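You operate a simulated robot arm through the tools that you are given. There is no shell and no other tool. Be economical: measure what you need, move in short steps, check, and stop when the job is done.

Carry out the task below with a simulated two-armed robot. There is one attempt and no reset: what you move stays moved.

TASK
On the service table, fold the blue cloth in half.

Only the result counts: the job must be done as asked and must still hold three seconds after the hand-in. Knocking over, shifting, dropping, spilling or breaking anything else fails it. Flat cloth is picked up by pressing the open fingertips on it (5 to 10 N) and closing them slowly along it; thin cloth reads only 2 to 8 mm in the jaws.

THE ROBOT
Two 7-joint arms with two-finger parallel grippers on one trunk, on a base that drives. Base frame: it is fixed to the floor where the robot stands at the start and does not move with it; the origin is under the middle of the robot, x ahead of it, y to its left, z up; the surface under the hand at the start is at about z = 860. Readings come in mm, degrees, newtons and seconds.
The left shoulder is at the start at [80, 131, 947], the right one opposite. With the tool pointing down near the work surface each hand reaches from about 400 to 860 mm from the robot's upright axis, wherever it stands, measured 20 degrees to its own side. Places, roughly: service table [700, 600, 900]. Payload 1.57 kg a hand.
The TCP of each hand is the grasp point between the finger pads, 30 mm short of the fingertips. In the tool frame z runs along the fingers and y along their closing line. Largest opening 110 mm; finger width 24, thickness 12; the body of the gripper, 48 by 112 mm, starts 78 mm behind the TCP.
Orientation is that of the tool frame in the base frame, as [roll, pitch, yaw] about the fixed x, y, z axes, in that order (R = Rz(yaw) Ry(pitch) Rx(roll)). With the fingers straight down and closing along the base's y, the tool's x points along the base's -x, its y along +y and its z along -z.

THE INTERFACE
- The arms move only by the tool jog_arm. It takes "left_targets", "right_targets" or both (then of equal length, played together; a hand with none holds still); each is a list of rows, each a list of 7 numbers: the turn, a rotation vector about the base's x, y, z in degrees, then the shift along the base's x, y, z in mm, then the opening in per cent of the stroke, from 0 (shut) to 100 (fully open). In form: [[rx, ry, rz, tx, ty, tz, claw], ...]. A call has 1 to 12 rows; each row shifts and turns the commanded pose from where the row before left it. Each row takes 0.2 s and may step no farther than 50 mm and 8.6 degrees from the row before; otherwise, or with a gripper value out of range, the whole call is refused. A pose out of reach is approached as far as the arm can. The call stops where the force on the tool passes 40 N (or 10 N more than at its start, if that is more) or the arm is blocked; 0.2 s more then pass. Each finger travels about 108 mm/s and halts on what it meets, pressing with about 32 N; the grip force reading is that of the motor and also rises with nothing between the fingers. The clock runs only during rows and for 0.2 s after the last one: add rows that do not move to give the fingers time. It gives the time, the measured TCP pose, the force on the tool (base axes), the opening and the grip force at its end, in the units of the frame above (readings bear some noise), with the torque about the TCP (base axes, N m) and any sound that the robot's microphone picked up.
- Cameras (640 x 400 px; columns grow to the right, rows downward): "scene" is now at [-53.7, -7.6, 1418.4]; the picture's right is [-0.11, -0.99, 0.00], its down [-0.58, 0.06, -0.81] and it looks along [0.81, -0.09, -0.58] (base axes); focal length 269 px, centre (320, 200). "left" rides on the left gripper at [70, -16, -141] in its tool frame; the picture's right is [0.23, 0.97, 0.00], its down [-0.86, 0.20, -0.48] and it looks along [-0.47, 0.11, 0.88] (tool axes); focal length 222 px, centre (320, 200). "right" rides on the right gripper at [70, 16, -141] in its tool frame; the picture's right is [-0.23, 0.97, 0.00], its down [-0.86, -0.20, -0.48] and it looks along [-0.47, -0.11, 0.88] (tool axes); focal length 222 px, centre (320, 200).
- get_image(camera): a new picture of that camera. No time passes.
- base_move(legs): drives the robot by 1 to 6 legs, each [ahead, left, turn to the left] in mm, mm and degrees, along the robot's own axes; the way and the turn of a leg run together, so that a leg with both is an arc; at most 1500 mm and 180 degrees a leg. The arms and the cameras ride along, it lands a little off, and it stops where it bumps. It gives what a move gives.
- turn_head(pan, tilt): turns the head with the scene camera to pan (to the left, within 109 degrees either way) and tilt (down, from -29 to 69), counted from straight ahead of the robot. It gives what a move gives.
- point_at(camera, pixels): for up to 12 pixels [column, row] of the newest picture of that camera ("zoom" is the newest enlarged one), the place [x, y, z] in the base frame of the surface seen there, good to about 2 mm. No time passes.
- zoom(camera, box): a new picture of the part [left, top, right, bottom] of that camera's present view, enlarged. No time passes.
- job_done(): hands the job in; it is judged then, once.

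Keep the steps short. Do not move on a guess: measure, check each grasp and each placing, and mend mistakes. In all there are 80 turns and 58 pictures (those below and enlarged ones count). Leave the grippers open and the arms clear of the work at the hand-in unless told otherwise, and finish with a single line.

The tools are called after "Call:" as a command line: name --argument value ..., lists and objects as JSON in quotes. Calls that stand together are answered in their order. jog_arm: Moves the arms, as the interface text tells. Its arguments: {"type":"object","properties":{"left_targets":{"type":"array","items":{"type":"array","items":{"type":"number"}}},"right_targets":{"type":"array","items":{"type":"array","items":{"type":"number"}}}},"required":[]} The other tools are called the same way: base_move (legs) drives the base; turn_head (pan, tilt) turns the head that bears the scene camera; get_image (camera) takes a picture; point_at (camera, pixels) gives the place of the surface under pixels of a picture; zoom (camera, box) takes an enlarged picture of a part of a camera's view; job_done () hands the job in.

At the start:

```text
time_s: 0.0
left_eef_pos: [622.0, 258.1, 1055.6]
left_tool_rot: [-180.0, 0.0, 180.0]
left_wrist_force: [-0.3, -0.3, -1.3]
left_wrist_torque: [-0.01, 0.02, 0.01]
left_finger_gap: 110.0
left_finger_force: 0.0
right_eef_pos: [524.3, -299.3, 1099.9]
right_tool_rot: [180.0, 0.0, -180.0]
right_wrist_force: [-0.4, -0.1, -0.8]
right_wrist_torque: [0.01, 0.0, 0.01]
right_finger_gap: 110.2
right_finger_force: 0.1
robot x, y, heading: [-1.3, 0.8, -0.0]
head pan, tilt: [-6.2, 35.7]
```

scene: 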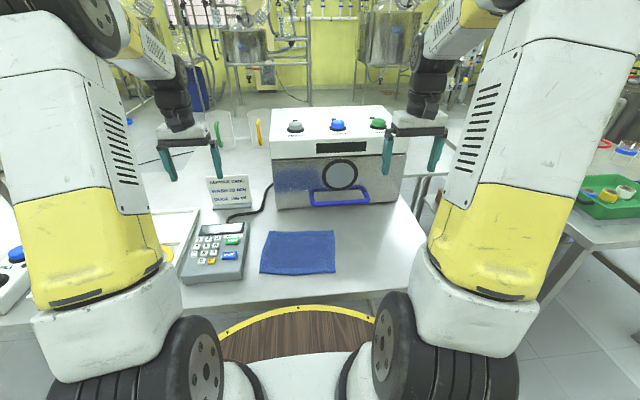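
right: 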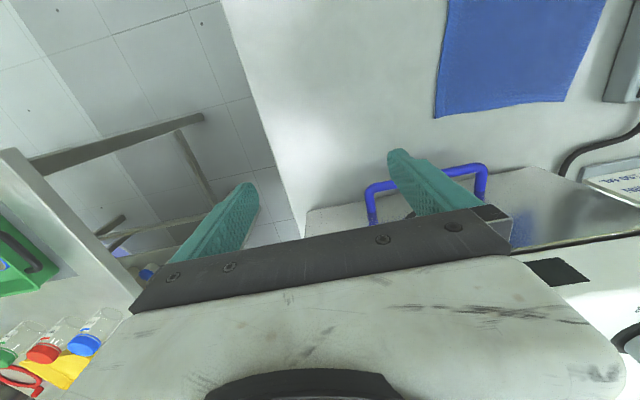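
left: 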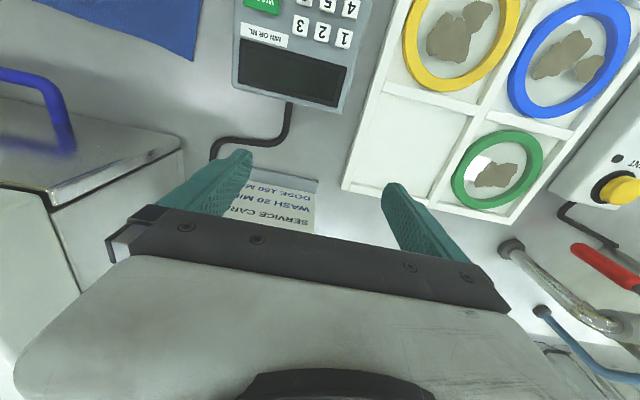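

I see a blue cloth at about (298,252) in the scene picture. I'll measure its corners and enlarge it.

Call:
zoom --camera "scene" --box '[170, 180, 410, 330]'

Call:
point_at --camera "scene" --pixels '[[270, 234], [333, 232], [334, 270], [262, 272], [298, 252], [350, 260], [298, 285], [240, 225], [213, 250], [340, 198], [298, 302]]'

```text
2.67 times, centred on (290, 255) of scene
```

zoom: 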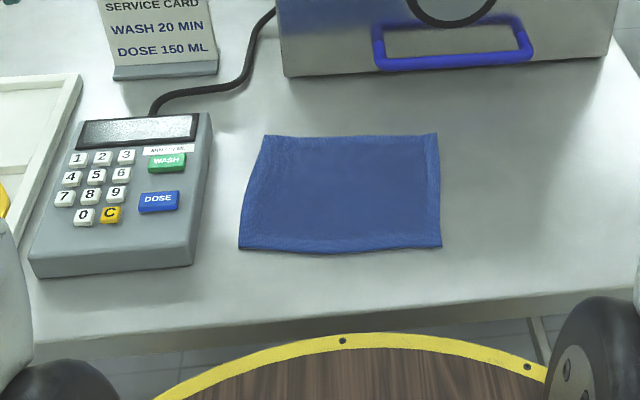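

```text
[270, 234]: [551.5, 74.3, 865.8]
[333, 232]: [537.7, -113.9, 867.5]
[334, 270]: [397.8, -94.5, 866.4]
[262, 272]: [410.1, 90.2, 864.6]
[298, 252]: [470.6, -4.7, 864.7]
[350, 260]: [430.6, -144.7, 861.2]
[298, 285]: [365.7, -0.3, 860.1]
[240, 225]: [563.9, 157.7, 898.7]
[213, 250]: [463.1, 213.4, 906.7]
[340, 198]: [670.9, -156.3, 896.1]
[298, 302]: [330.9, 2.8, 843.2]
```

The cloth here lies around x 395–555, y −115–95, z 860. The service table is said to be near [700, 600], so I'll look left to make sure which table it is and whether there is another blue cloth.

Call:
turn_head --pan 40 --tilt 35

Call:
get_image --camera "scene"

Call:
turn_head --pan -50 --tilt 35

Call:
get_image --camera "scene"

```text
time_s: 1.1
left_eef_pos: [621.8, 257.3, 1056.6]
left_tool_rot: [-180.0, 0.1, 180.0]
left_wrist_force: [0.1, 0.4, 0.7]
left_wrist_torque: [0.0, -0.01, -0.02]
left_finger_gap: 109.9
left_finger_force: 0.1
right_eef_pos: [524.8, -299.8, 1098.8]
right_tool_rot: [-180.0, 0.0, -180.0]
right_wrist_force: [0.6, 0.5, -0.3]
right_wrist_torque: [0.01, -0.04, -0.03]
right_finger_gap: 110.0
right_finger_force: 0.0
robot x, y, heading: [0.6, 1.7, 0.0]
head pan, tilt: [40.0, 35.0]
```

```text
53 pictures are left
```

scene: 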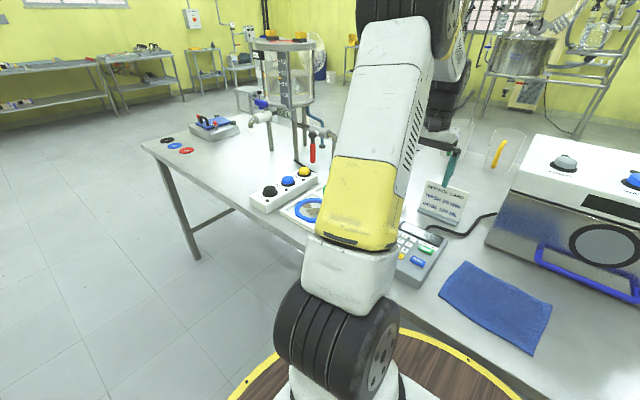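

```text
time_s: 2.8
left_eef_pos: [623.4, 257.6, 1056.2]
left_tool_rot: [180.0, 0.0, -180.0]
left_wrist_force: [0.1, -0.4, -0.5]
left_wrist_torque: [0.0, 0.02, 0.01]
left_finger_gap: 110.0
left_finger_force: 0.1
right_eef_pos: [524.2, -299.7, 1098.9]
right_tool_rot: [-180.0, 0.0, -179.9]
right_wrist_force: [0.1, -0.1, -0.5]
right_wrist_torque: [-0.01, 0.01, 0.04]
right_finger_gap: 110.0
right_finger_force: 0.0
robot x, y, heading: [1.4, -0.0, 0.1]
head pan, tilt: [-50.0, 35.0]
```

```text
52 pictures are left
```

scene: 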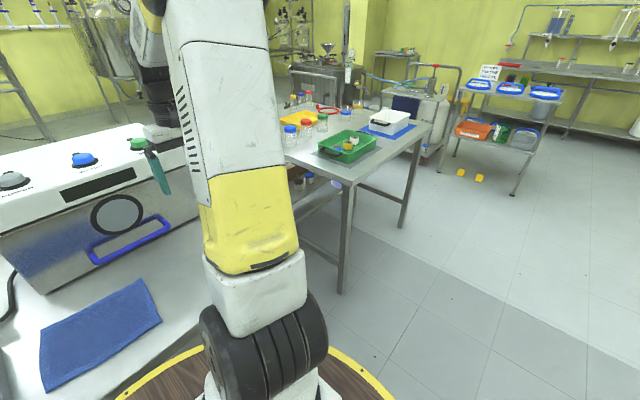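

There is one long table in front of me, and only this blue cloth is on it. I plan to lift the far edge with both hands and lay it on the near edge. The near edge is at the limit of my close reach, so I'll back up 180 mm and look down at the cloth.

Call:
base_move --legs '[[-180, 0, 0]]'

Call:
turn_head --pan 0 --tilt 38

Call:
get_image --camera "scene"

```text
time_s: 4.3
left_eef_pos: [449.9, 251.8, 1055.9]
left_tool_rot: [180.0, 0.0, 179.5]
left_wrist_force: [0.6, 0.8, -0.5]
left_wrist_torque: [0.01, 0.02, -0.04]
left_finger_gap: 110.3
left_finger_force: 0.0
right_eef_pos: [346.4, -304.5, 1098.1]
right_tool_rot: [179.9, 0.0, 179.4]
right_wrist_force: [0.1, -0.8, 0.7]
right_wrist_torque: [0.01, 0.04, 0.03]
right_finger_gap: 110.1
right_finger_force: 0.1
robot x, y, heading: [-175.9, 1.9, -0.3]
head pan, tilt: [-50.0, 35.0]
```

```text
time_s: 5.5
left_eef_pos: [449.4, 253.1, 1055.3]
left_tool_rot: [180.0, 0.0, 179.4]
left_wrist_force: [0.0, 0.3, 0.1]
left_wrist_torque: [-0.02, 0.0, 0.02]
left_finger_gap: 109.9
left_finger_force: 0.0
right_eef_pos: [345.9, -304.8, 1099.1]
right_tool_rot: [-180.0, 0.0, 179.4]
right_wrist_force: [-0.4, 0.1, 0.4]
right_wrist_torque: [-0.04, -0.03, 0.0]
right_finger_gap: 110.0
right_finger_force: 0.1
robot x, y, heading: [-174.2, 0.7, -0.4]
head pan, tilt: [0.0, 38.0]
```

```text
51 pictures are left
```

scene: 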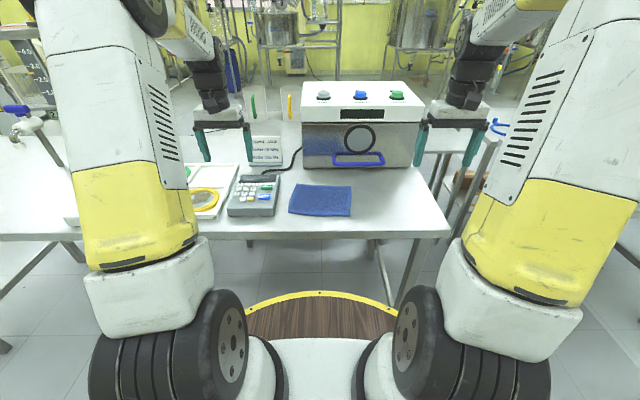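

I'll measure the four corners accurately on an enlarged view.

Call:
zoom --camera "scene" --box '[264, 170, 376, 240]'

Call:
turn_head --pan 0 --tilt 38

```text
5.71 times, centred on (320, 205) of scene
```

zoom: 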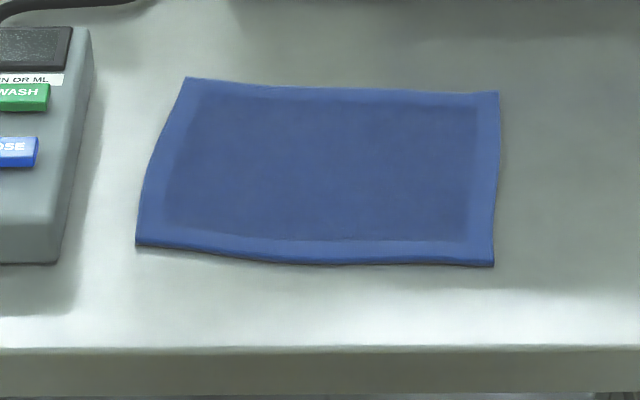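

```text
time_s: 6.1
left_eef_pos: [449.3, 252.6, 1056.1]
left_tool_rot: [-180.0, -0.1, 179.5]
left_wrist_force: [-0.2, 0.1, -0.5]
left_wrist_torque: [0.01, 0.0, -0.01]
left_finger_gap: 110.0
left_finger_force: 0.1
right_eef_pos: [346.0, -303.9, 1098.8]
right_tool_rot: [180.0, -0.1, 179.4]
right_wrist_force: [0.0, 0.0, -0.5]
right_wrist_torque: [0.0, 0.02, -0.04]
right_finger_gap: 109.9
right_finger_force: 0.0
robot x, y, heading: [-176.7, 0.6, -0.5]
head pan, tilt: [0.0, 38.0]
```

Call:
point_at --camera "zoom" --pixels '[[188, 81], [340, 91], [496, 95], [496, 180], [491, 262], [310, 261], [139, 243], [155, 160], [320, 170], [60, 250], [320, 348]]'

```text
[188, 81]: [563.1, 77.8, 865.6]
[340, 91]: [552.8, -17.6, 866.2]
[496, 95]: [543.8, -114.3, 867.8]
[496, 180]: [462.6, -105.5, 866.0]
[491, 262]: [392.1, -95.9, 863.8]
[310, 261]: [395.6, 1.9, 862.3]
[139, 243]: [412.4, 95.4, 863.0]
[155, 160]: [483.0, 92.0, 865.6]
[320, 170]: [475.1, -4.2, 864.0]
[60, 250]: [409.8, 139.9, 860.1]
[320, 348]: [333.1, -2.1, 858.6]
```

Corners: far-left (563,78), far-right (544,−114), near-right (392,−96), near-left (412,95). The cloth is turned about 5.6°. I'll turn both grippers about 90° up high, so that they close across the far edge, and bring them above the far corners with some side room.

Call:
jog_arm --left_targets '[[0, 0, -8, 7.67, -11.8, 0, 100], [0, 0, -8, 7.67, -11.8, 0, 100], [0, 0, -8, 7.67, -11.8, 0, 100], [0, 0, -8, 7.67, -11.8, 0, 100], [0, 0, -8, 7.67, -11.8, 0, 100], [0, 0, -8, 7.67, -11.8, 0, 100], [0, 0, -8, 7.67, -11.8, 0, 100], [0, 0, -8, 7.67, -11.8, 0, 100], [0, 0, -8, 7.67, -11.8, 0, 100], [0, 0, -8, 7.67, -11.8, 0, 80], [0, 0, -8, 7.67, -11.8, 0, 50], [0, 0, -8, 7.67, -11.8, 0, 24]]' --right_targets '[[0, 0, 7.05, 15, 13.3, -3.5, 100], [0, 0, 7.05, 15, 13.3, -3.5, 100], [0, 0, 7.05, 15, 13.3, -3.5, 100], [0, 0, 7.05, 15, 13.3, -3.5, 100], [0, 0, 7.05, 15, 13.3, -3.5, 100], [0, 0, 7.05, 15, 13.3, -3.5, 100], [0, 0, 7.05, 15, 13.3, -3.5, 100], [0, 0, 7.05, 15, 13.3, -3.5, 100], [0, 0, 7.05, 15, 13.3, -3.5, 100], [0, 0, 7.05, 15, 13.3, -3.5, 80], [0, 0, 7.05, 15, 13.3, -3.5, 50], [0, 0, 7.05, 15, 13.3, -3.5, 24]]'

Call:
get_image --camera "scene"

```text
time_s: 8.7
left_eef_pos: [541.2, 107.8, 1057.8]
left_tool_rot: [179.9, 0.0, 83.4]
left_wrist_force: [-1.0, 0.5, -0.2]
left_wrist_torque: [0.01, -0.01, 0.01]
left_finger_gap: 26.2
left_finger_force: 0.0
right_eef_pos: [526.3, -144.7, 1058.0]
right_tool_rot: [-180.0, -0.1, -95.8]
right_wrist_force: [-0.5, -0.5, -1.1]
right_wrist_torque: [0.0, -0.01, -0.01]
right_finger_gap: 26.5
right_finger_force: 0.1
robot x, y, heading: [-173.2, -2.4, -0.6]
head pan, tilt: [0.0, 38.0]
```

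```text
49 pictures are left
```

scene: 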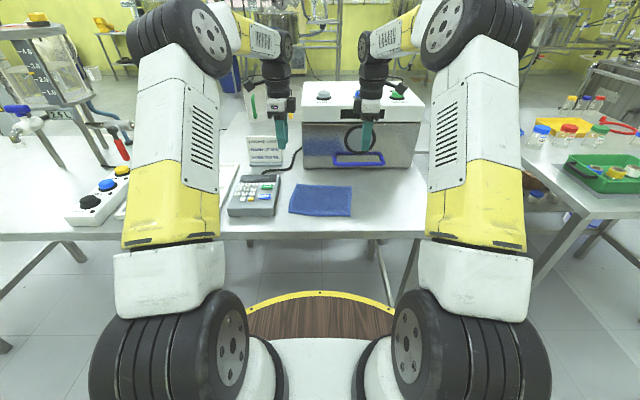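

Both hands turned cleanly and show a 26 mm opening. I'll bring them inward over the corners, then lower to TCP z≈915, with the fingertips about 20 mm above the cloth.

Call:
jog_arm --left_targets '[[0, 0, 0, 0, -24, 0, 24], [0, 0, 0, 0, -24, -20, 24], [0, 0, 0, 0, 0, -40, 24], [0, 0, 0, 0, 0, -40, 24], [0, 0, 0, 0, 0, -30, 24], [0, 0, 0, 0, 0, -12, 24], [0, 0, 0, 0, 0, 0, 24]]' --right_targets '[[0, 0, 0, 0, 26, 0, 24], [0, 0, 0, 0, 27, -20, 24], [0, 0, 0, 0, 0, -40, 24], [0, 0, 0, 0, 0, -40, 24], [0, 0, 0, 0, 0, -30, 24], [0, 0, 0, 0, 0, -12, 24], [0, 0, 0, 0, 0, 0, 24]]'

Call:
zoom --camera "scene" --box '[256, 140, 384, 220]'

Call:
get_image --camera "left"

Call:
get_image --camera "right"

```text
time_s: 10.3
left_eef_pos: [541.7, 62.1, 914.7]
left_tool_rot: [-179.9, 0.0, 83.4]
left_wrist_force: [-0.8, -0.9, 0.0]
left_wrist_torque: [0.02, 0.0, -0.04]
left_finger_gap: 26.2
left_finger_force: 0.1
right_eef_pos: [525.1, -93.5, 915.5]
right_tool_rot: [179.9, 0.0, -96.0]
right_wrist_force: [-0.9, 0.3, -0.1]
right_wrist_torque: [-0.01, 0.04, 0.01]
right_finger_gap: 26.5
right_finger_force: 0.0
robot x, y, heading: [-175.0, -1.7, -0.2]
head pan, tilt: [0.0, 38.0]
```

```text
5.00 times, centred on (320, 180) of scene
```

zoom: 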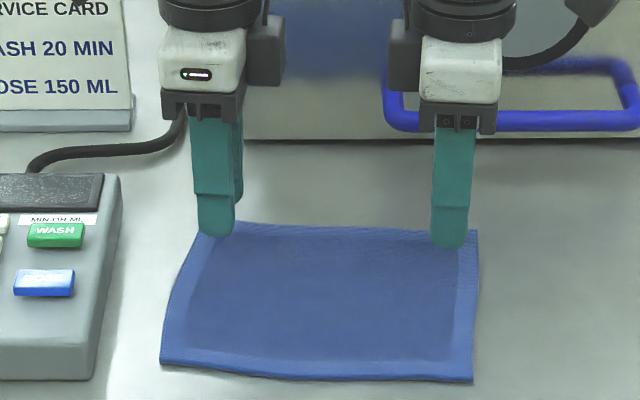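

```text
47 pictures are left
```

left: 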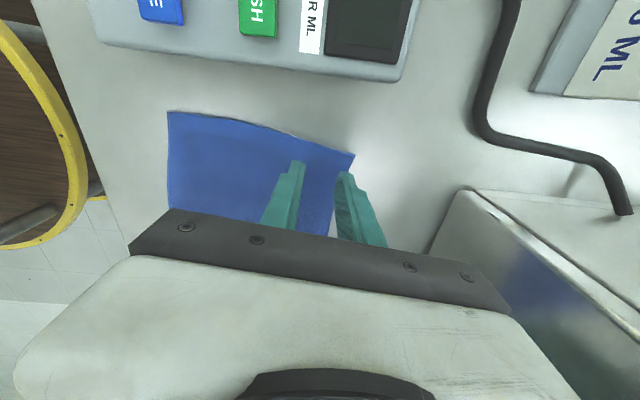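

```text
46 pictures are left
```

right: 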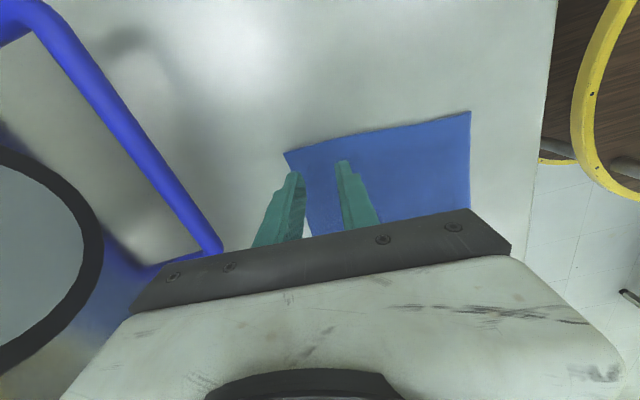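

The fingers straddle the far edge as planned. I'll lower 16 mm, then go on in 1 to 2 mm steps watching the force.

Call:
jog_arm --left_targets '[[0, 0, 0, 0, 0, -10, 24], [0, 0, 0, 0, 0, -6, 24], [0, 0, 0, 0, 0, -2, 24], [0, 0, 0, 0, 0, 0, 24]]' --right_targets '[[0, 0, 0, 0, 0, -10, 24], [0, 0, 0, 0, 0, -6, 24], [0, 0, 0, 0, 0, -2, 24], [0, 0, 0, 0, 0, 0, 24]]'

```text
time_s: 11.3
left_eef_pos: [541.7, 62.2, 896.7]
left_tool_rot: [179.9, 0.0, 83.5]
left_wrist_force: [0.1, 0.0, -0.5]
left_wrist_torque: [0.02, 0.0, 0.01]
left_finger_gap: 26.2
left_finger_force: 0.0
right_eef_pos: [525.8, -92.7, 896.6]
right_tool_rot: [180.0, 0.0, -96.0]
right_wrist_force: [0.5, -0.2, 1.4]
right_wrist_torque: [0.0, -0.01, 0.03]
right_finger_gap: 26.4
right_finger_force: 0.0
robot x, y, heading: [-174.5, 4.1, -0.6]
head pan, tilt: [0.0, 38.0]
```

There is no contact yet, with the tips at about 866.7. I'll lower another 3 mm.

Call:
jog_arm --left_targets '[[0, 0, 0, 0, 0, -1.5, 24], [0, 0, 0, 0, 0, -1.5, 24], [0, 0, 0, 0, 0, 0, 24]]' --right_targets '[[0, 0, 0, 0, 0, -1.5, 24], [0, 0, 0, 0, 0, -1.5, 24], [0, 0, 0, 0, 0, 0, 24]]'

```text
time_s: 12.1
left_eef_pos: [543.2, 63.6, 894.3]
left_tool_rot: [-180.0, 0.0, 83.4]
left_wrist_force: [-1.9, 0.0, 4.0]
left_wrist_torque: [0.0, 0.06, 0.03]
left_finger_gap: 26.3
left_finger_force: 0.1
right_eef_pos: [526.3, -93.4, 894.5]
right_tool_rot: [180.0, 0.0, -95.9]
right_wrist_force: [-0.3, -0.9, 5.3]
right_wrist_torque: [-0.02, 0.0, 0.0]
right_finger_gap: 26.0
right_finger_force: 0.1
robot x, y, heading: [-174.9, -1.2, -0.8]
head pan, tilt: [0.0, 38.0]
```

I have contact at 4 to 5 N. I'll press 1 mm more and close slowly.

Call:
jog_arm --left_targets '[[0, 0, 0, 0, 0, -1, 24], [0, 0, 0, 0, 0, 0, 22], [0, 0, 0, 0, 0, 0, 20], [0, 0, 0, 0, 0, 0, 18], [0, 0, 0, 0, 0, 0, 16], [0, 0, 0, 0, 0, 0, 14], [0, 0, 0, 0, 0, 0, 12], [0, 0, 0, 0, 0, 0, 10], [0, 0, 0, 0, 0, 0, 8], [0, 0, 0, 0, 0, 0, 6], [0, 0, 0, 0, 0, 0, 3], [0, 0, 0, 0, 0, 0, 0]]' --right_targets '[[0, 0, 0, 0, 0, -1, 24], [0, 0, 0, 0, 0, 0, 22], [0, 0, 0, 0, 0, 0, 20], [0, 0, 0, 0, 0, 0, 18], [0, 0, 0, 0, 0, 0, 16], [0, 0, 0, 0, 0, 0, 14], [0, 0, 0, 0, 0, 0, 12], [0, 0, 0, 0, 0, 0, 10], [0, 0, 0, 0, 0, 0, 8], [0, 0, 0, 0, 0, 0, 6], [0, 0, 0, 0, 0, 0, 3], [0, 0, 0, 0, 0, 0, 0]]'

Call:
zoom --camera "scene" --box '[256, 140, 384, 220]'

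```text
time_s: 14.7
left_eef_pos: [540.6, 62.4, 893.8]
left_tool_rot: [179.9, 0.0, 83.4]
left_wrist_force: [0.0, -0.9, 13.0]
left_wrist_torque: [-0.03, 0.03, -0.04]
left_finger_gap: 4.1
left_finger_force: 24.5
right_eef_pos: [526.4, -92.2, 893.1]
right_tool_rot: [180.0, 0.1, -95.9]
right_wrist_force: [-1.3, 1.0, 17.3]
right_wrist_torque: [0.07, 0.05, -0.02]
right_finger_gap: 3.8
right_finger_force: 25.0
robot x, y, heading: [-176.1, 2.7, -0.7]
head pan, tilt: [0.0, 38.0]
```

```text
5.00 times, centred on (320, 180) of scene
```

zoom: 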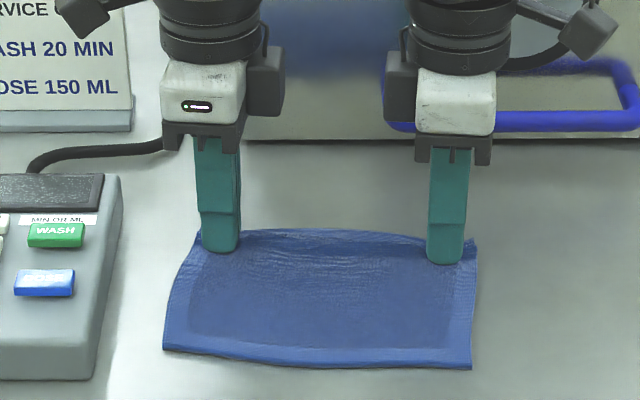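

Both jaws read about 4 mm with a firm grip, and the cloth has rucked up. I'll lift 30 mm slowly and check.

Call:
jog_arm --left_targets '[[0, 0, 0, 0, 0, 5, 0], [0, 0, 0, 0, 0, 5, 0], [0, 0, 0, 0, 0, 10, 0], [0, 0, 0, 0, 0, 10, 0]]' --right_targets '[[0, 0, 0, 0, 0, 5, 0], [0, 0, 0, 0, 0, 5, 0], [0, 0, 0, 0, 0, 10, 0], [0, 0, 0, 0, 0, 10, 0]]'

Call:
zoom --camera "scene" --box '[256, 140, 384, 220]'

Call:
get_image --camera "left"

```text
time_s: 15.7
left_eef_pos: [541.0, 62.7, 921.9]
left_tool_rot: [-179.9, 0.0, 83.5]
left_wrist_force: [-0.1, -1.5, 0.0]
left_wrist_torque: [-0.05, 0.01, -0.03]
left_finger_gap: 3.6
left_finger_force: 24.9
right_eef_pos: [525.9, -90.8, 922.4]
right_tool_rot: [179.9, 0.0, -96.0]
right_wrist_force: [0.4, 1.6, 0.9]
right_wrist_torque: [0.06, 0.0, -0.04]
right_finger_gap: 3.7
right_finger_force: 24.7
robot x, y, heading: [-177.0, 2.7, -0.5]
head pan, tilt: [0.0, 38.0]
```

```text
5.00 times, centred on (320, 180) of scene
```

zoom: 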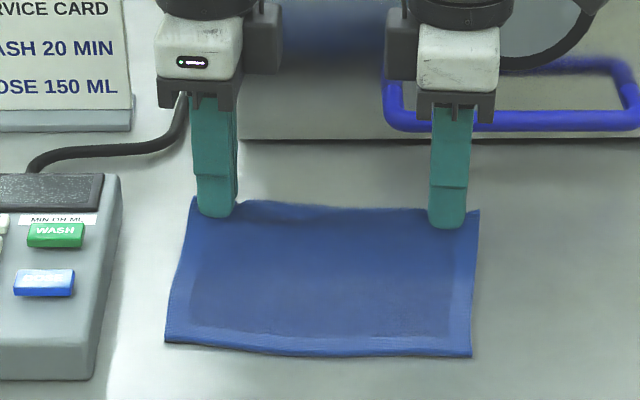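

```text
43 pictures are left
```

left: 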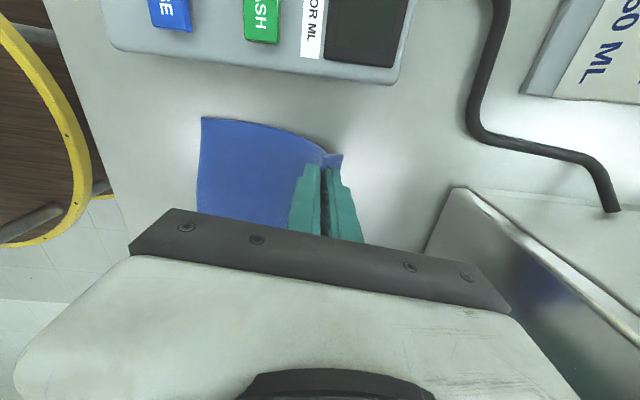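

Both corners are held and rise with the fingers. The near edge seems to have crept about 20 mm toward +x, so I'll measure it again before folding.

Call:
point_at --camera "zoom" --pixels '[[168, 340], [300, 352], [470, 354], [200, 204], [330, 210], [474, 214], [175, 290], [474, 290], [320, 290], [320, 250]]'

```text
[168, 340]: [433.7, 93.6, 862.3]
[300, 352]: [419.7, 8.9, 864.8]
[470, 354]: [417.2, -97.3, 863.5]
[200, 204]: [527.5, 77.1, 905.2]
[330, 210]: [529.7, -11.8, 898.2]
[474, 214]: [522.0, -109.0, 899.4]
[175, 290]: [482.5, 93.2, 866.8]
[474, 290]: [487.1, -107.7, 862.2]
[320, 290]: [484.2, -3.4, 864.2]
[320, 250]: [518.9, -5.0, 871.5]
```

The near edge is now at about x 434 (left) to 416 (right), so the fold line lies about 76 mm beyond it, near x≈508. I'll carry the grips along a low arc towards the robot, tilting the fingers to point forward so the edge turns over naturally. I'll do the first half, then check.

Call:
jog_arm --left_targets '[[-0.7, -6.97, 0, -11.7, 1.2, 7.8, 0], [-0.7, -6.97, 0, -13.5, 1.4, 4.3, 0], [-0.7, -6.97, 0, -13.4, 1.4, 1.9, 0], [-0.7, -6.97, 0, -13.2, 1.3, -1.5, 0], [-0.7, -6.97, 0, -13, 1.3, -4.9, 0]]' --right_targets '[[-0.7, -6.97, 0, -11.7, 1.2, 7.8, 0], [-0.7, -6.97, 0, -13.5, 1.4, 4.3, 0], [-0.7, -6.97, 0, -13.4, 1.4, 1.9, 0], [-0.7, -6.97, 0, -13.2, 1.3, -1.5, 0], [-0.7, -6.97, 0, -13, 1.3, -4.9, 0]]'

Call:
zoom --camera "scene" --box '[256, 140, 384, 220]'

Call:
get_image --camera "left"

```text
time_s: 16.9
left_eef_pos: [480.7, 75.3, 943.7]
left_tool_rot: [143.4, 0.8, 84.4]
left_wrist_force: [-3.7, -28.6, -0.6]
left_wrist_torque: [-0.72, 0.05, -0.57]
left_finger_gap: 3.8
left_finger_force: 24.3
right_eef_pos: [463.8, -96.6, 940.6]
right_tool_rot: [-144.2, 1.5, -97.3]
right_wrist_force: [3.1, 28.5, 0.0]
right_wrist_torque: [0.77, -0.11, 0.52]
right_finger_gap: 3.6
right_finger_force: 24.9
robot x, y, heading: [-177.3, 1.4, -0.6]
head pan, tilt: [0.0, 38.0]
```

```text
5.00 times, centred on (320, 180) of scene
```

zoom: 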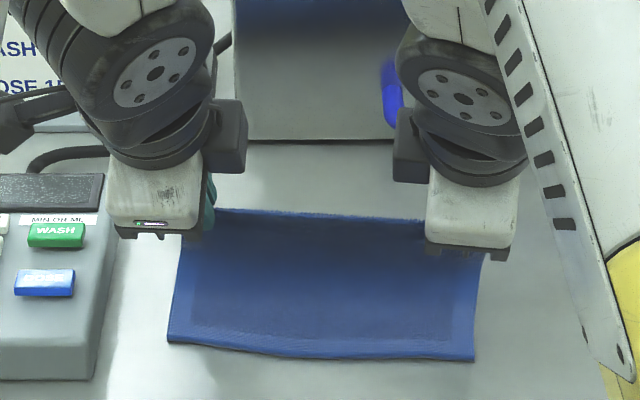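

```text
41 pictures are left
```

left: 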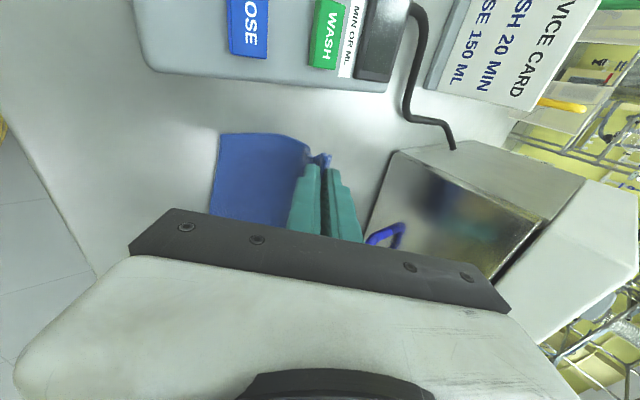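

The force reads ±28 N sideways. The hands are standing wider (172 mm instead of 153) and higher than commanded, so they are stretching the cloth. I'll take a full picture to see why.

Call:
get_image --camera "scene"

Call:
jog_arm --left_targets '[[0, 0, 0, 0, 0, 0, 0]]' --right_targets '[[0, 0, 0, 0, 0, 0, 0]]'

```text
40 pictures are left
```

scene: 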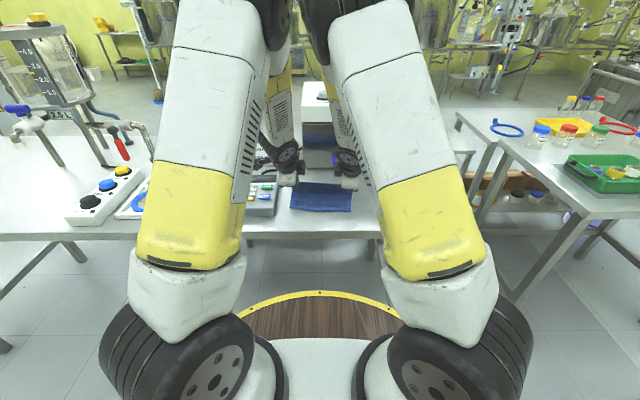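

```text
time_s: 17.3
left_eef_pos: [480.0, 76.7, 943.7]
left_tool_rot: [143.6, 0.5, 84.7]
left_wrist_force: [-3.5, -32.4, -0.9]
left_wrist_torque: [-0.77, 0.11, -0.61]
left_finger_gap: 3.4
left_finger_force: 24.7
right_eef_pos: [465.0, -95.4, 938.8]
right_tool_rot: [-144.3, 1.6, -97.4]
right_wrist_force: [2.8, 33.0, 0.3]
right_wrist_torque: [0.79, -0.05, 0.59]
right_finger_gap: 3.4
right_finger_force: 24.9
robot x, y, heading: [-176.9, 0.8, -0.6]
head pan, tilt: [0.0, 38.0]
```

Tilting the hands swung both elbows up until the upper arms met in the middle. I'll take the tilt back, keeping the fingertips where they are, and finish the fold with almost upright fingers.

Call:
jog_arm --left_targets '[[0.7, 6.97, 0, 3.4, -0.3, 1.3, 0], [0.7, 6.97, 0, 3.4, -0.3, 1.3, 0], [0.7, 6.97, 0, 3.4, -0.3, 1.3, 0], [0.7, 6.97, 0, 3.4, -0.3, 1.3, 0], [0, 0, 0, 0, 0, 0, 0], [0, 0, 0, 0, 0, 0, 0]]' --right_targets '[[0.7, 6.97, 0, 3.4, -0.3, 1.3, 0], [0.7, 6.97, 0, 3.4, -0.3, 1.3, 0], [0.7, 6.97, 0, 3.4, -0.3, 1.3, 0], [0.7, 6.97, 0, 3.4, -0.3, 1.3, 0], [0, 0, 0, 0, 0, 0, 0], [0, 0, 0, 0, 0, 0, 0]]'

Call:
get_image --camera "scene"

Call:
zoom --camera "scene" --box '[256, 140, 384, 220]'

```text
time_s: 18.7
left_eef_pos: [490.2, 68.0, 933.7]
left_tool_rot: [173.1, -0.1, 83.4]
left_wrist_force: [-0.2, -0.4, -0.5]
left_wrist_torque: [-0.01, -0.06, 0.03]
left_finger_gap: 3.5
left_finger_force: 24.5
right_eef_pos: [475.1, -86.4, 934.2]
right_tool_rot: [-173.2, 0.1, -95.9]
right_wrist_force: [0.5, -0.4, -0.7]
right_wrist_torque: [-0.03, -0.07, 0.01]
right_finger_gap: 3.0
right_finger_force: 23.9
robot x, y, heading: [-174.0, 0.3, -0.6]
head pan, tilt: [0.0, 38.0]
```

```text
39 pictures are left
```

scene: 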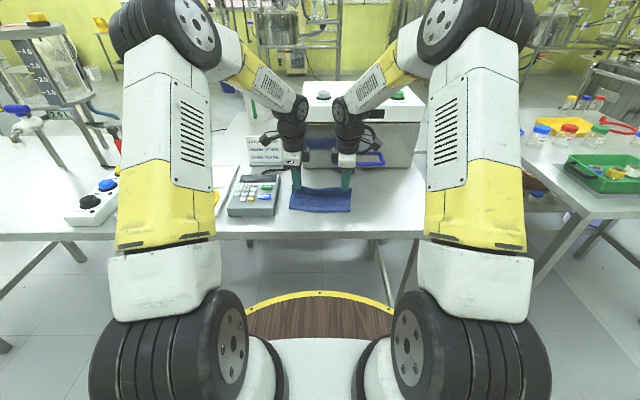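

```text
5.00 times, centred on (320, 180) of scene
```

zoom: 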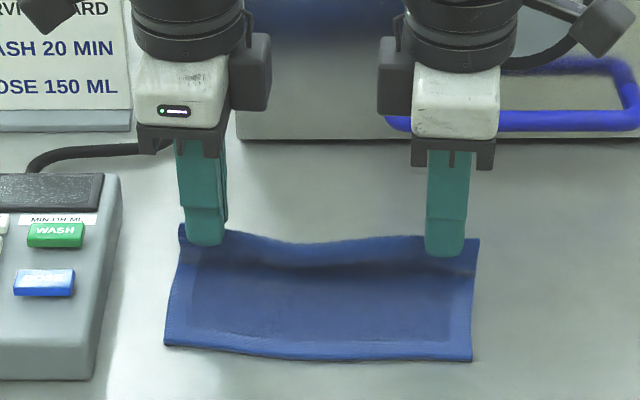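

The arms are clear again, forces are near zero, and the cloth is still held. I'll go on toward the near edge with only a slight tilt (to 18°), lowering the fingertips to z≈873.

Call:
jog_arm --left_targets '[[-0.3, -3, 0, -10.4, 1, -2.3, 0], [-0.3, -3, 0, -11.4, 1.2, -5.3, 0], [-0.3, -3, 0, -10.5, 1.1, -8.4, 0], [-0.2, -2, 0, -6, 0.6, -10.3, 0], [0, 0, 0, -3, 0.3, -7, 0], [0, 0, 0, 0, 0, 0, 0]]' --right_targets '[[-0.3, -3, 0, -10.4, 1, -2.3, 0], [-0.3, -3, 0, -11.4, 1.2, -5.3, 0], [-0.3, -3, 0, -10.5, 1.1, -8.4, 0], [-0.2, -2, 0, -6, 0.6, -10.3, 0], [0, 0, 0, -3, 0.3, -7, 0], [0, 0, 0, 0, 0, 0, 0]]'

Call:
zoom --camera "scene" --box '[256, 140, 384, 220]'

Call:
get_image --camera "left"

```text
time_s: 20.1
left_eef_pos: [450.1, 73.1, 902.9]
left_tool_rot: [161.9, -0.3, 83.5]
left_wrist_force: [0.4, 0.0, 0.4]
left_wrist_torque: [0.03, 0.07, -0.03]
left_finger_gap: 3.8
left_finger_force: 24.4
right_eef_pos: [432.8, -82.3, 901.3]
right_tool_rot: [-161.9, 0.0, -96.0]
right_wrist_force: [0.3, 1.1, 2.4]
right_wrist_torque: [0.0, 0.03, 0.03]
right_finger_gap: 3.4
right_finger_force: 24.2
robot x, y, heading: [-176.6, 0.7, -0.4]
head pan, tilt: [0.0, 38.0]
```

```text
5.00 times, centred on (320, 180) of scene
```

zoom: 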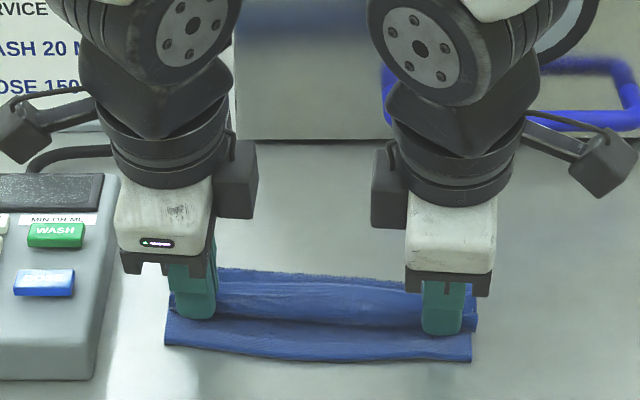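

```text
36 pictures are left
```

left: 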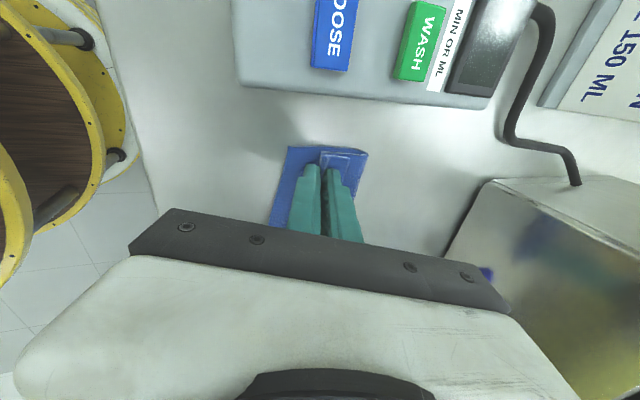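

The cloth is folded over and the grips sit about 25 mm short of the near edge. I'll move 8 mm further and press down lightly, then open slowly.

Call:
jog_arm --left_targets '[[0, 0, 0, -4, 0.4, -1, 0], [0, 0, 0, -4, 0.4, -1, 0], [0, 0, 0, 0, 0, -2, 0], [0, 0, 0, 0, 0, 0, 0]]' --right_targets '[[0, 0, 0, -4, 0.4, 0, 0], [0, 0, 0, -4, 0.4, 0, 0], [0, 0, 0, 0, 0, -1, 0], [0, 0, 0, 0, 0, 0, 0]]'

Call:
zoom --camera "left" --box '[240, 120, 400, 220]'

```text
time_s: 21.1
left_eef_pos: [439.6, 75.0, 897.7]
left_tool_rot: [161.8, -0.3, 83.4]
left_wrist_force: [0.4, 0.3, 3.0]
left_wrist_torque: [0.01, -0.01, 0.01]
left_finger_gap: 3.8
left_finger_force: 24.4
right_eef_pos: [425.1, -80.7, 901.1]
right_tool_rot: [-161.9, 0.2, -95.8]
right_wrist_force: [0.7, -0.8, 1.5]
right_wrist_torque: [-0.01, 0.01, 0.04]
right_finger_gap: 3.4
right_finger_force: 24.5
robot x, y, heading: [-176.7, 1.8, -0.8]
head pan, tilt: [0.0, 38.0]
```

```text
4.00 times, centred on (320, 170) of left
```

zoom: 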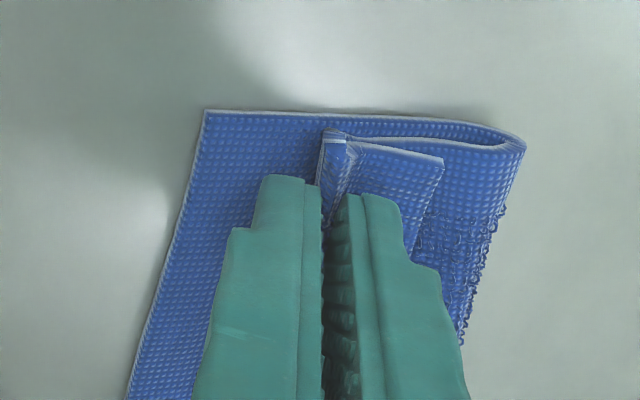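

The picture shows the held edge as a ~15 mm flap turned back toward +x on top. I'll release gently, lift straight up, and see how the flap settles.

Call:
jog_arm --left_targets '[[0, 0, 0, 0, 0, 0, 6], [0, 0, 0, 0, 0, 0, 12], [0, 0, 0, 0, 0, 0, 16], [0, 0, 0, 0, 0, 0, 20], [0, 0, 0, -2, 0, 8, 24], [0, 0, 0, -3, 0, 10, 24], [0, 0, 0, -8, 0, 25, 24], [0, 0, 0, -10, 0, 35, 24]]' --right_targets '[[0, 0, 0, 0, 0, 0, 6], [0, 0, 0, 0, 0, 0, 12], [0, 0, 0, 0, 0, 0, 16], [0, 0, 0, 0, 0, 0, 20], [0, 0, 0, -2, 0, 8, 24], [0, 0, 0, -3, 0, 10, 24], [0, 0, 0, -8, 0, 25, 24], [0, 0, 0, -10, 0, 35, 24]]'

Call:
zoom --camera "scene" --box '[264, 170, 376, 240]'

Call:
zoom --camera "left" --box '[200, 60, 440, 210]'

```text
time_s: 22.9
left_eef_pos: [417.4, 73.1, 973.5]
left_tool_rot: [161.9, -0.4, 83.5]
left_wrist_force: [1.1, -0.5, -0.5]
left_wrist_torque: [0.02, -0.01, -0.02]
left_finger_gap: 26.4
left_finger_force: 0.2
right_eef_pos: [402.4, -78.5, 976.1]
right_tool_rot: [-162.0, 0.0, -95.8]
right_wrist_force: [0.2, 0.2, -0.3]
right_wrist_torque: [0.02, 0.01, -0.01]
right_finger_gap: 26.2
right_finger_force: 0.1
robot x, y, heading: [-177.9, 2.0, -0.5]
head pan, tilt: [0.0, 38.0]
```

```text
5.71 times, centred on (320, 205) of scene
```

zoom: 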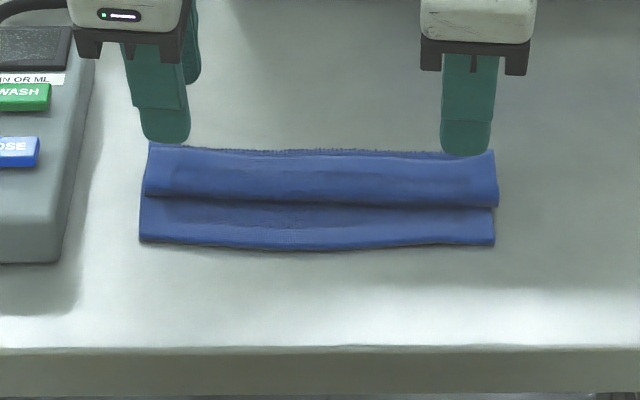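

```text
2.67 times, centred on (320, 135) of left
```

zoom: 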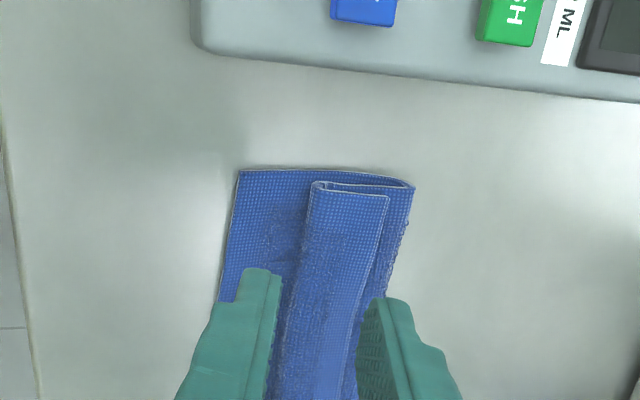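

The hem relaxed into a ~30 mm strip turned back toward +x along the whole edge. It has to be turned over toward the robot. I'll measure the free edge and the turn line.

Call:
point_at --camera "zoom" --pixels '[[240, 172], [314, 186], [350, 190], [386, 198], [412, 190], [375, 250], [362, 300], [300, 250], [335, 250], [390, 250], [350, 370], [234, 235]]'

Call:
get_image --camera "right"

```text
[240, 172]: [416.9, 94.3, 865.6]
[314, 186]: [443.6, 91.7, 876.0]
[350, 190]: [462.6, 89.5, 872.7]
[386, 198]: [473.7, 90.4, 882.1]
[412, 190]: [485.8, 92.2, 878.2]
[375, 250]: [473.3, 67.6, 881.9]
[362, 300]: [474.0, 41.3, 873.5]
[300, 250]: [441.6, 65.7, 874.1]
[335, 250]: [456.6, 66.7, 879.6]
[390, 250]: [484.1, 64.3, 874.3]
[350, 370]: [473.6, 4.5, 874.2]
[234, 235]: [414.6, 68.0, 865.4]
```

```text
32 pictures are left
```

right: 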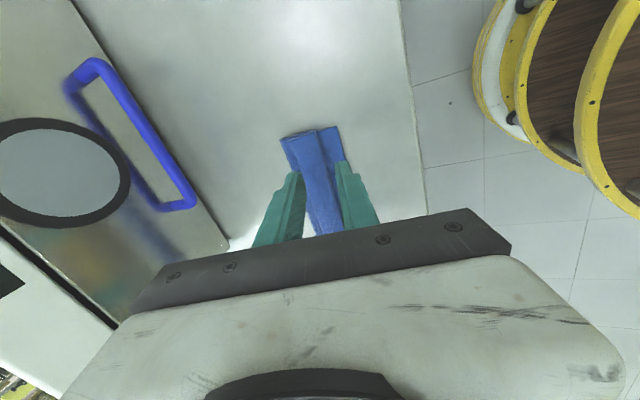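

On the left: near edge x 415, turn line 443, hem edge 474, fold 486. Unrolling the hem gives an exact half. Now the right side.

Call:
zoom --camera "right" --box '[240, 100, 400, 200]'

```text
4.00 times, centred on (320, 150) of right
```

zoom: 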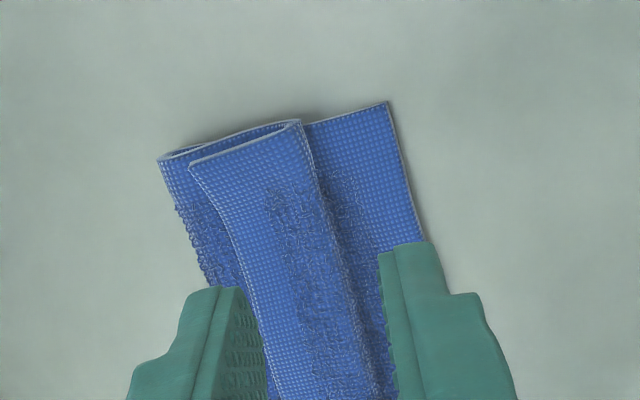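

Call:
point_at --camera "zoom" --pixels '[[388, 105], [298, 124], [196, 168], [164, 158], [225, 225], [320, 200], [215, 190], [250, 300], [410, 200], [260, 180]]'

```text
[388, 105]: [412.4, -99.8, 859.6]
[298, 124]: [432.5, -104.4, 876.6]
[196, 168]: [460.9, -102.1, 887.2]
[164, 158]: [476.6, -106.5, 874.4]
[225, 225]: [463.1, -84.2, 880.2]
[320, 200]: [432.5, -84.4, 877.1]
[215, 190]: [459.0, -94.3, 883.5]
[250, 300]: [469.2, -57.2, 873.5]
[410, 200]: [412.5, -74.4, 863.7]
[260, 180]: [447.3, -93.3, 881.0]
```

Right: turn line about 433, hem edge about 462 and raised (z 882–887), fold about 477. I'll set the fingers upright with about 22 mm opening, straddling the hem's free edge with the outer finger just beyond it, and stop above it.

Call:
jog_arm --left_targets '[[0.6, 5.97, 0, 16, -2, 0, 20], [0.6, 5.97, 0, 16, -2, -10, 20], [0.6, 5.97, 0, 16.6, -3, -19, 20], [0, 0, 0, 0, 0, -19, 20], [0, 0, 0, 0, 0, 0, 20]]' --right_targets '[[0.6, 5.97, 0, 17, -2, 0, 20], [0.6, 5.97, 0, 17, -2, -10, 20], [0.6, 5.97, 0, 16.6, -3, -20, 20], [0, 0, 0, 0, 0, -20, 20], [0, 0, 0, 0, 0, 0, 20]]'

Call:
zoom --camera "left" --box '[240, 100, 400, 200]'

Call:
zoom --camera "right" --box '[240, 100, 400, 200]'

```text
time_s: 24.1
left_eef_pos: [466.4, 65.0, 927.3]
left_tool_rot: [-180.0, 0.0, 83.4]
left_wrist_force: [-0.3, 0.3, 0.0]
left_wrist_torque: [-0.02, 0.01, 0.02]
left_finger_gap: 22.0
left_finger_force: 0.1
right_eef_pos: [455.2, -87.5, 926.8]
right_tool_rot: [180.0, 0.0, -95.9]
right_wrist_force: [0.0, 0.0, -0.6]
right_wrist_torque: [0.0, 0.01, 0.02]
right_finger_gap: 21.9
right_finger_force: 0.1
robot x, y, heading: [-175.7, 0.8, -0.6]
head pan, tilt: [0.0, 38.0]
```

```text
4.00 times, centred on (320, 150) of left
```

zoom: 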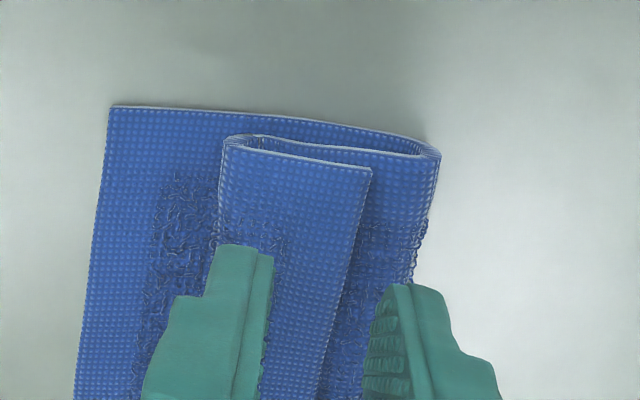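

```text
4.00 times, centred on (320, 150) of right
```

zoom: 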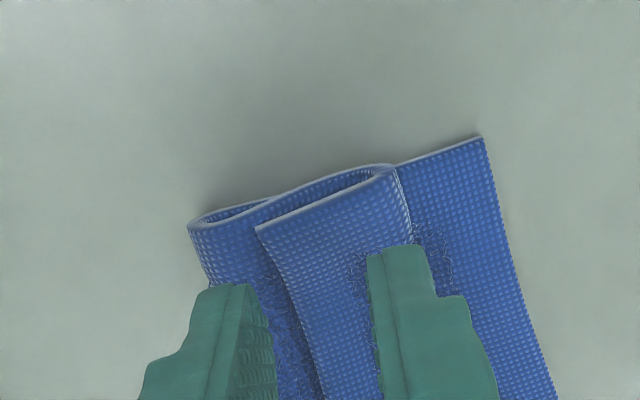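

The hem's free edge lies between the fingers of both hands. I'll lower with a small shift, watching the force.

Call:
jog_arm --left_targets '[[0, 0, 0, -1, 0, -8, 20], [0, 0, 0, 0, 0, -6, 20], [0, 0, 0, 0, 0, -4, 20], [0, 0, 0, 0, 0, -2, 20], [0, 0, 0, 0, 0, 0, 20]]' --right_targets '[[0, 0, 0, -1, 0, -8, 20], [0, 0, 0, 0, 0, -6, 20], [0, 0, 0, 0, 0, -4, 20], [0, 0, 0, 0, 0, -2, 20], [0, 0, 0, 0, 0, 0, 20]]'

Call:
zoom --camera "left" --box '[240, 100, 400, 200]'

```text
time_s: 25.3
left_eef_pos: [465.3, 66.1, 907.8]
left_tool_rot: [179.8, 0.0, 83.4]
left_wrist_force: [0.2, 0.5, 0.1]
left_wrist_torque: [-0.01, 0.02, 0.01]
left_finger_gap: 22.0
left_finger_force: 0.1
right_eef_pos: [452.4, -87.9, 908.1]
right_tool_rot: [180.0, 0.0, -96.0]
right_wrist_force: [0.0, -0.3, -1.0]
right_wrist_torque: [0.02, -0.04, -0.02]
right_finger_gap: 21.9
right_finger_force: 0.0
robot x, y, heading: [-170.7, 1.0, -0.5]
head pan, tilt: [0.0, 38.0]
```

```text
4.00 times, centred on (320, 150) of left
```

zoom: 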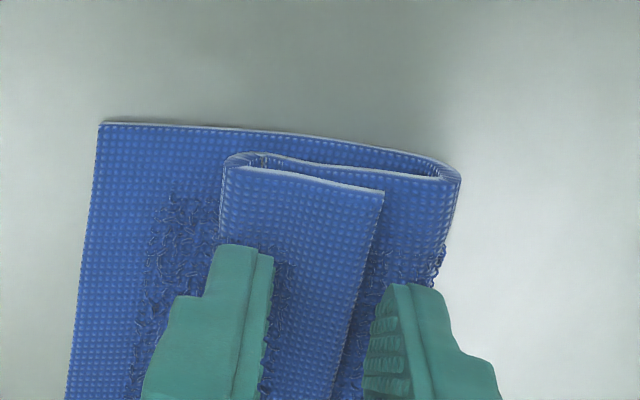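

There is still no contact with the tips at 878. I'll lower another 4 mm in small steps.

Call:
jog_arm --left_targets '[[0, 0, 0, 0, 0, -2, 20], [0, 0, 0, 0, 0, -1, 20], [0, 0, 0, 0, 0, -1, 20], [0, 0, 0, 0, 0, 0, 20]]' --right_targets '[[0, 0, 0, 0, 0, -2, 20], [0, 0, 0, 0, 0, -1, 20], [0, 0, 0, 0, 0, -1, 20], [0, 0, 0, 0, 0, 0, 20]]'

Call:
zoom --camera "right" --box '[240, 100, 400, 200]'

```text
time_s: 26.3
left_eef_pos: [465.0, 66.4, 903.8]
left_tool_rot: [179.9, 0.0, 83.4]
left_wrist_force: [0.6, -0.9, 1.3]
left_wrist_torque: [-0.03, 0.03, 0.01]
left_finger_gap: 21.8
left_finger_force: 0.1
right_eef_pos: [452.6, -88.4, 904.9]
right_tool_rot: [-179.8, 0.1, -96.1]
right_wrist_force: [0.0, 0.3, 0.8]
right_wrist_torque: [0.01, -0.03, 0.05]
right_finger_gap: 22.2
right_finger_force: 0.1
robot x, y, heading: [-176.4, 2.5, -0.8]
head pan, tilt: [0.0, 38.0]
```

```text
4.00 times, centred on (320, 150) of right
```

zoom: 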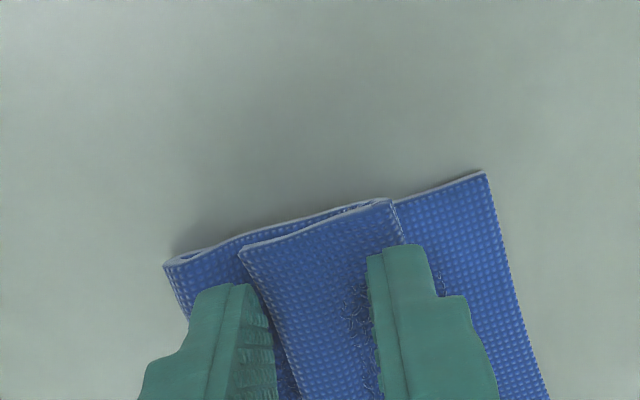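

The edge sits right at the outer finger with light contact. I'll lower 1.5 mm more and close slowly.

Call:
jog_arm --left_targets '[[0, 0, 0, 0, 0, -1.5, 20], [0, 0, 0, 0, 0, 0, 18], [0, 0, 0, 0, 0, 0, 16], [0, 0, 0, 0, 0, 0, 14], [0, 0, 0, 0, 0, 0, 12], [0, 0, 0, 0, 0, 0, 10], [0, 0, 0, 0, 0, 0, 8], [0, 0, 0, 0, 0, 0, 6], [0, 0, 0, 0, 0, 0, 4], [0, 0, 0, 0, 0, 0, 2], [0, 0, 0, 0, 0, 0, 0], [0, 0, 0, 0, 0, 0, 0]]' --right_targets '[[0, 0, 0, 0, 0, -1.5, 20], [0, 0, 0, 0, 0, 0, 18], [0, 0, 0, 0, 0, 0, 16], [0, 0, 0, 0, 0, 0, 14], [0, 0, 0, 0, 0, 0, 12], [0, 0, 0, 0, 0, 0, 10], [0, 0, 0, 0, 0, 0, 8], [0, 0, 0, 0, 0, 0, 6], [0, 0, 0, 0, 0, 0, 4], [0, 0, 0, 0, 0, 0, 2], [0, 0, 0, 0, 0, 0, 0], [0, 0, 0, 0, 0, 0, 0]]'

Call:
zoom --camera "left" --box '[240, 100, 400, 200]'

Call:
zoom --camera "right" --box '[240, 100, 400, 200]'

```text
time_s: 28.9
left_eef_pos: [465.3, 66.4, 903.7]
left_tool_rot: [-180.0, 0.0, 83.4]
left_wrist_force: [0.1, -0.5, 0.9]
left_wrist_torque: [-0.03, 0.01, 0.04]
left_finger_gap: 2.9
left_finger_force: 24.4
right_eef_pos: [450.8, -88.5, 902.9]
right_tool_rot: [-179.9, 0.0, -96.0]
right_wrist_force: [-0.2, 0.0, 0.9]
right_wrist_torque: [0.01, -0.01, 0.0]
right_finger_gap: 4.0
right_finger_force: 24.4
robot x, y, heading: [-174.9, 0.7, -0.7]
head pan, tilt: [0.0, 38.0]
```

```text
4.00 times, centred on (320, 150) of left
```

zoom: 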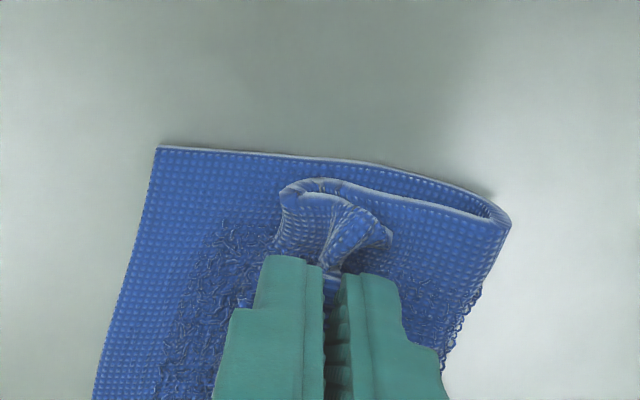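

```text
4.00 times, centred on (320, 150) of right
```

zoom: 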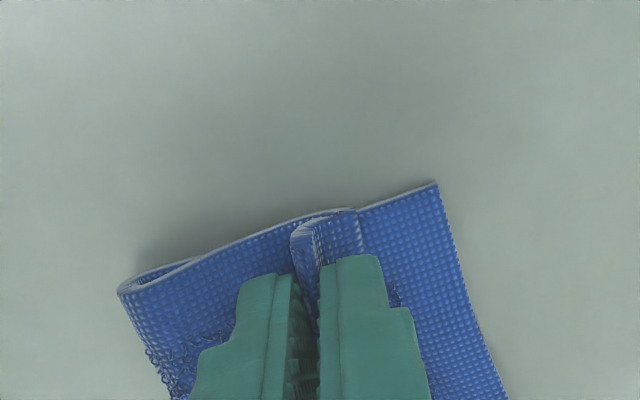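

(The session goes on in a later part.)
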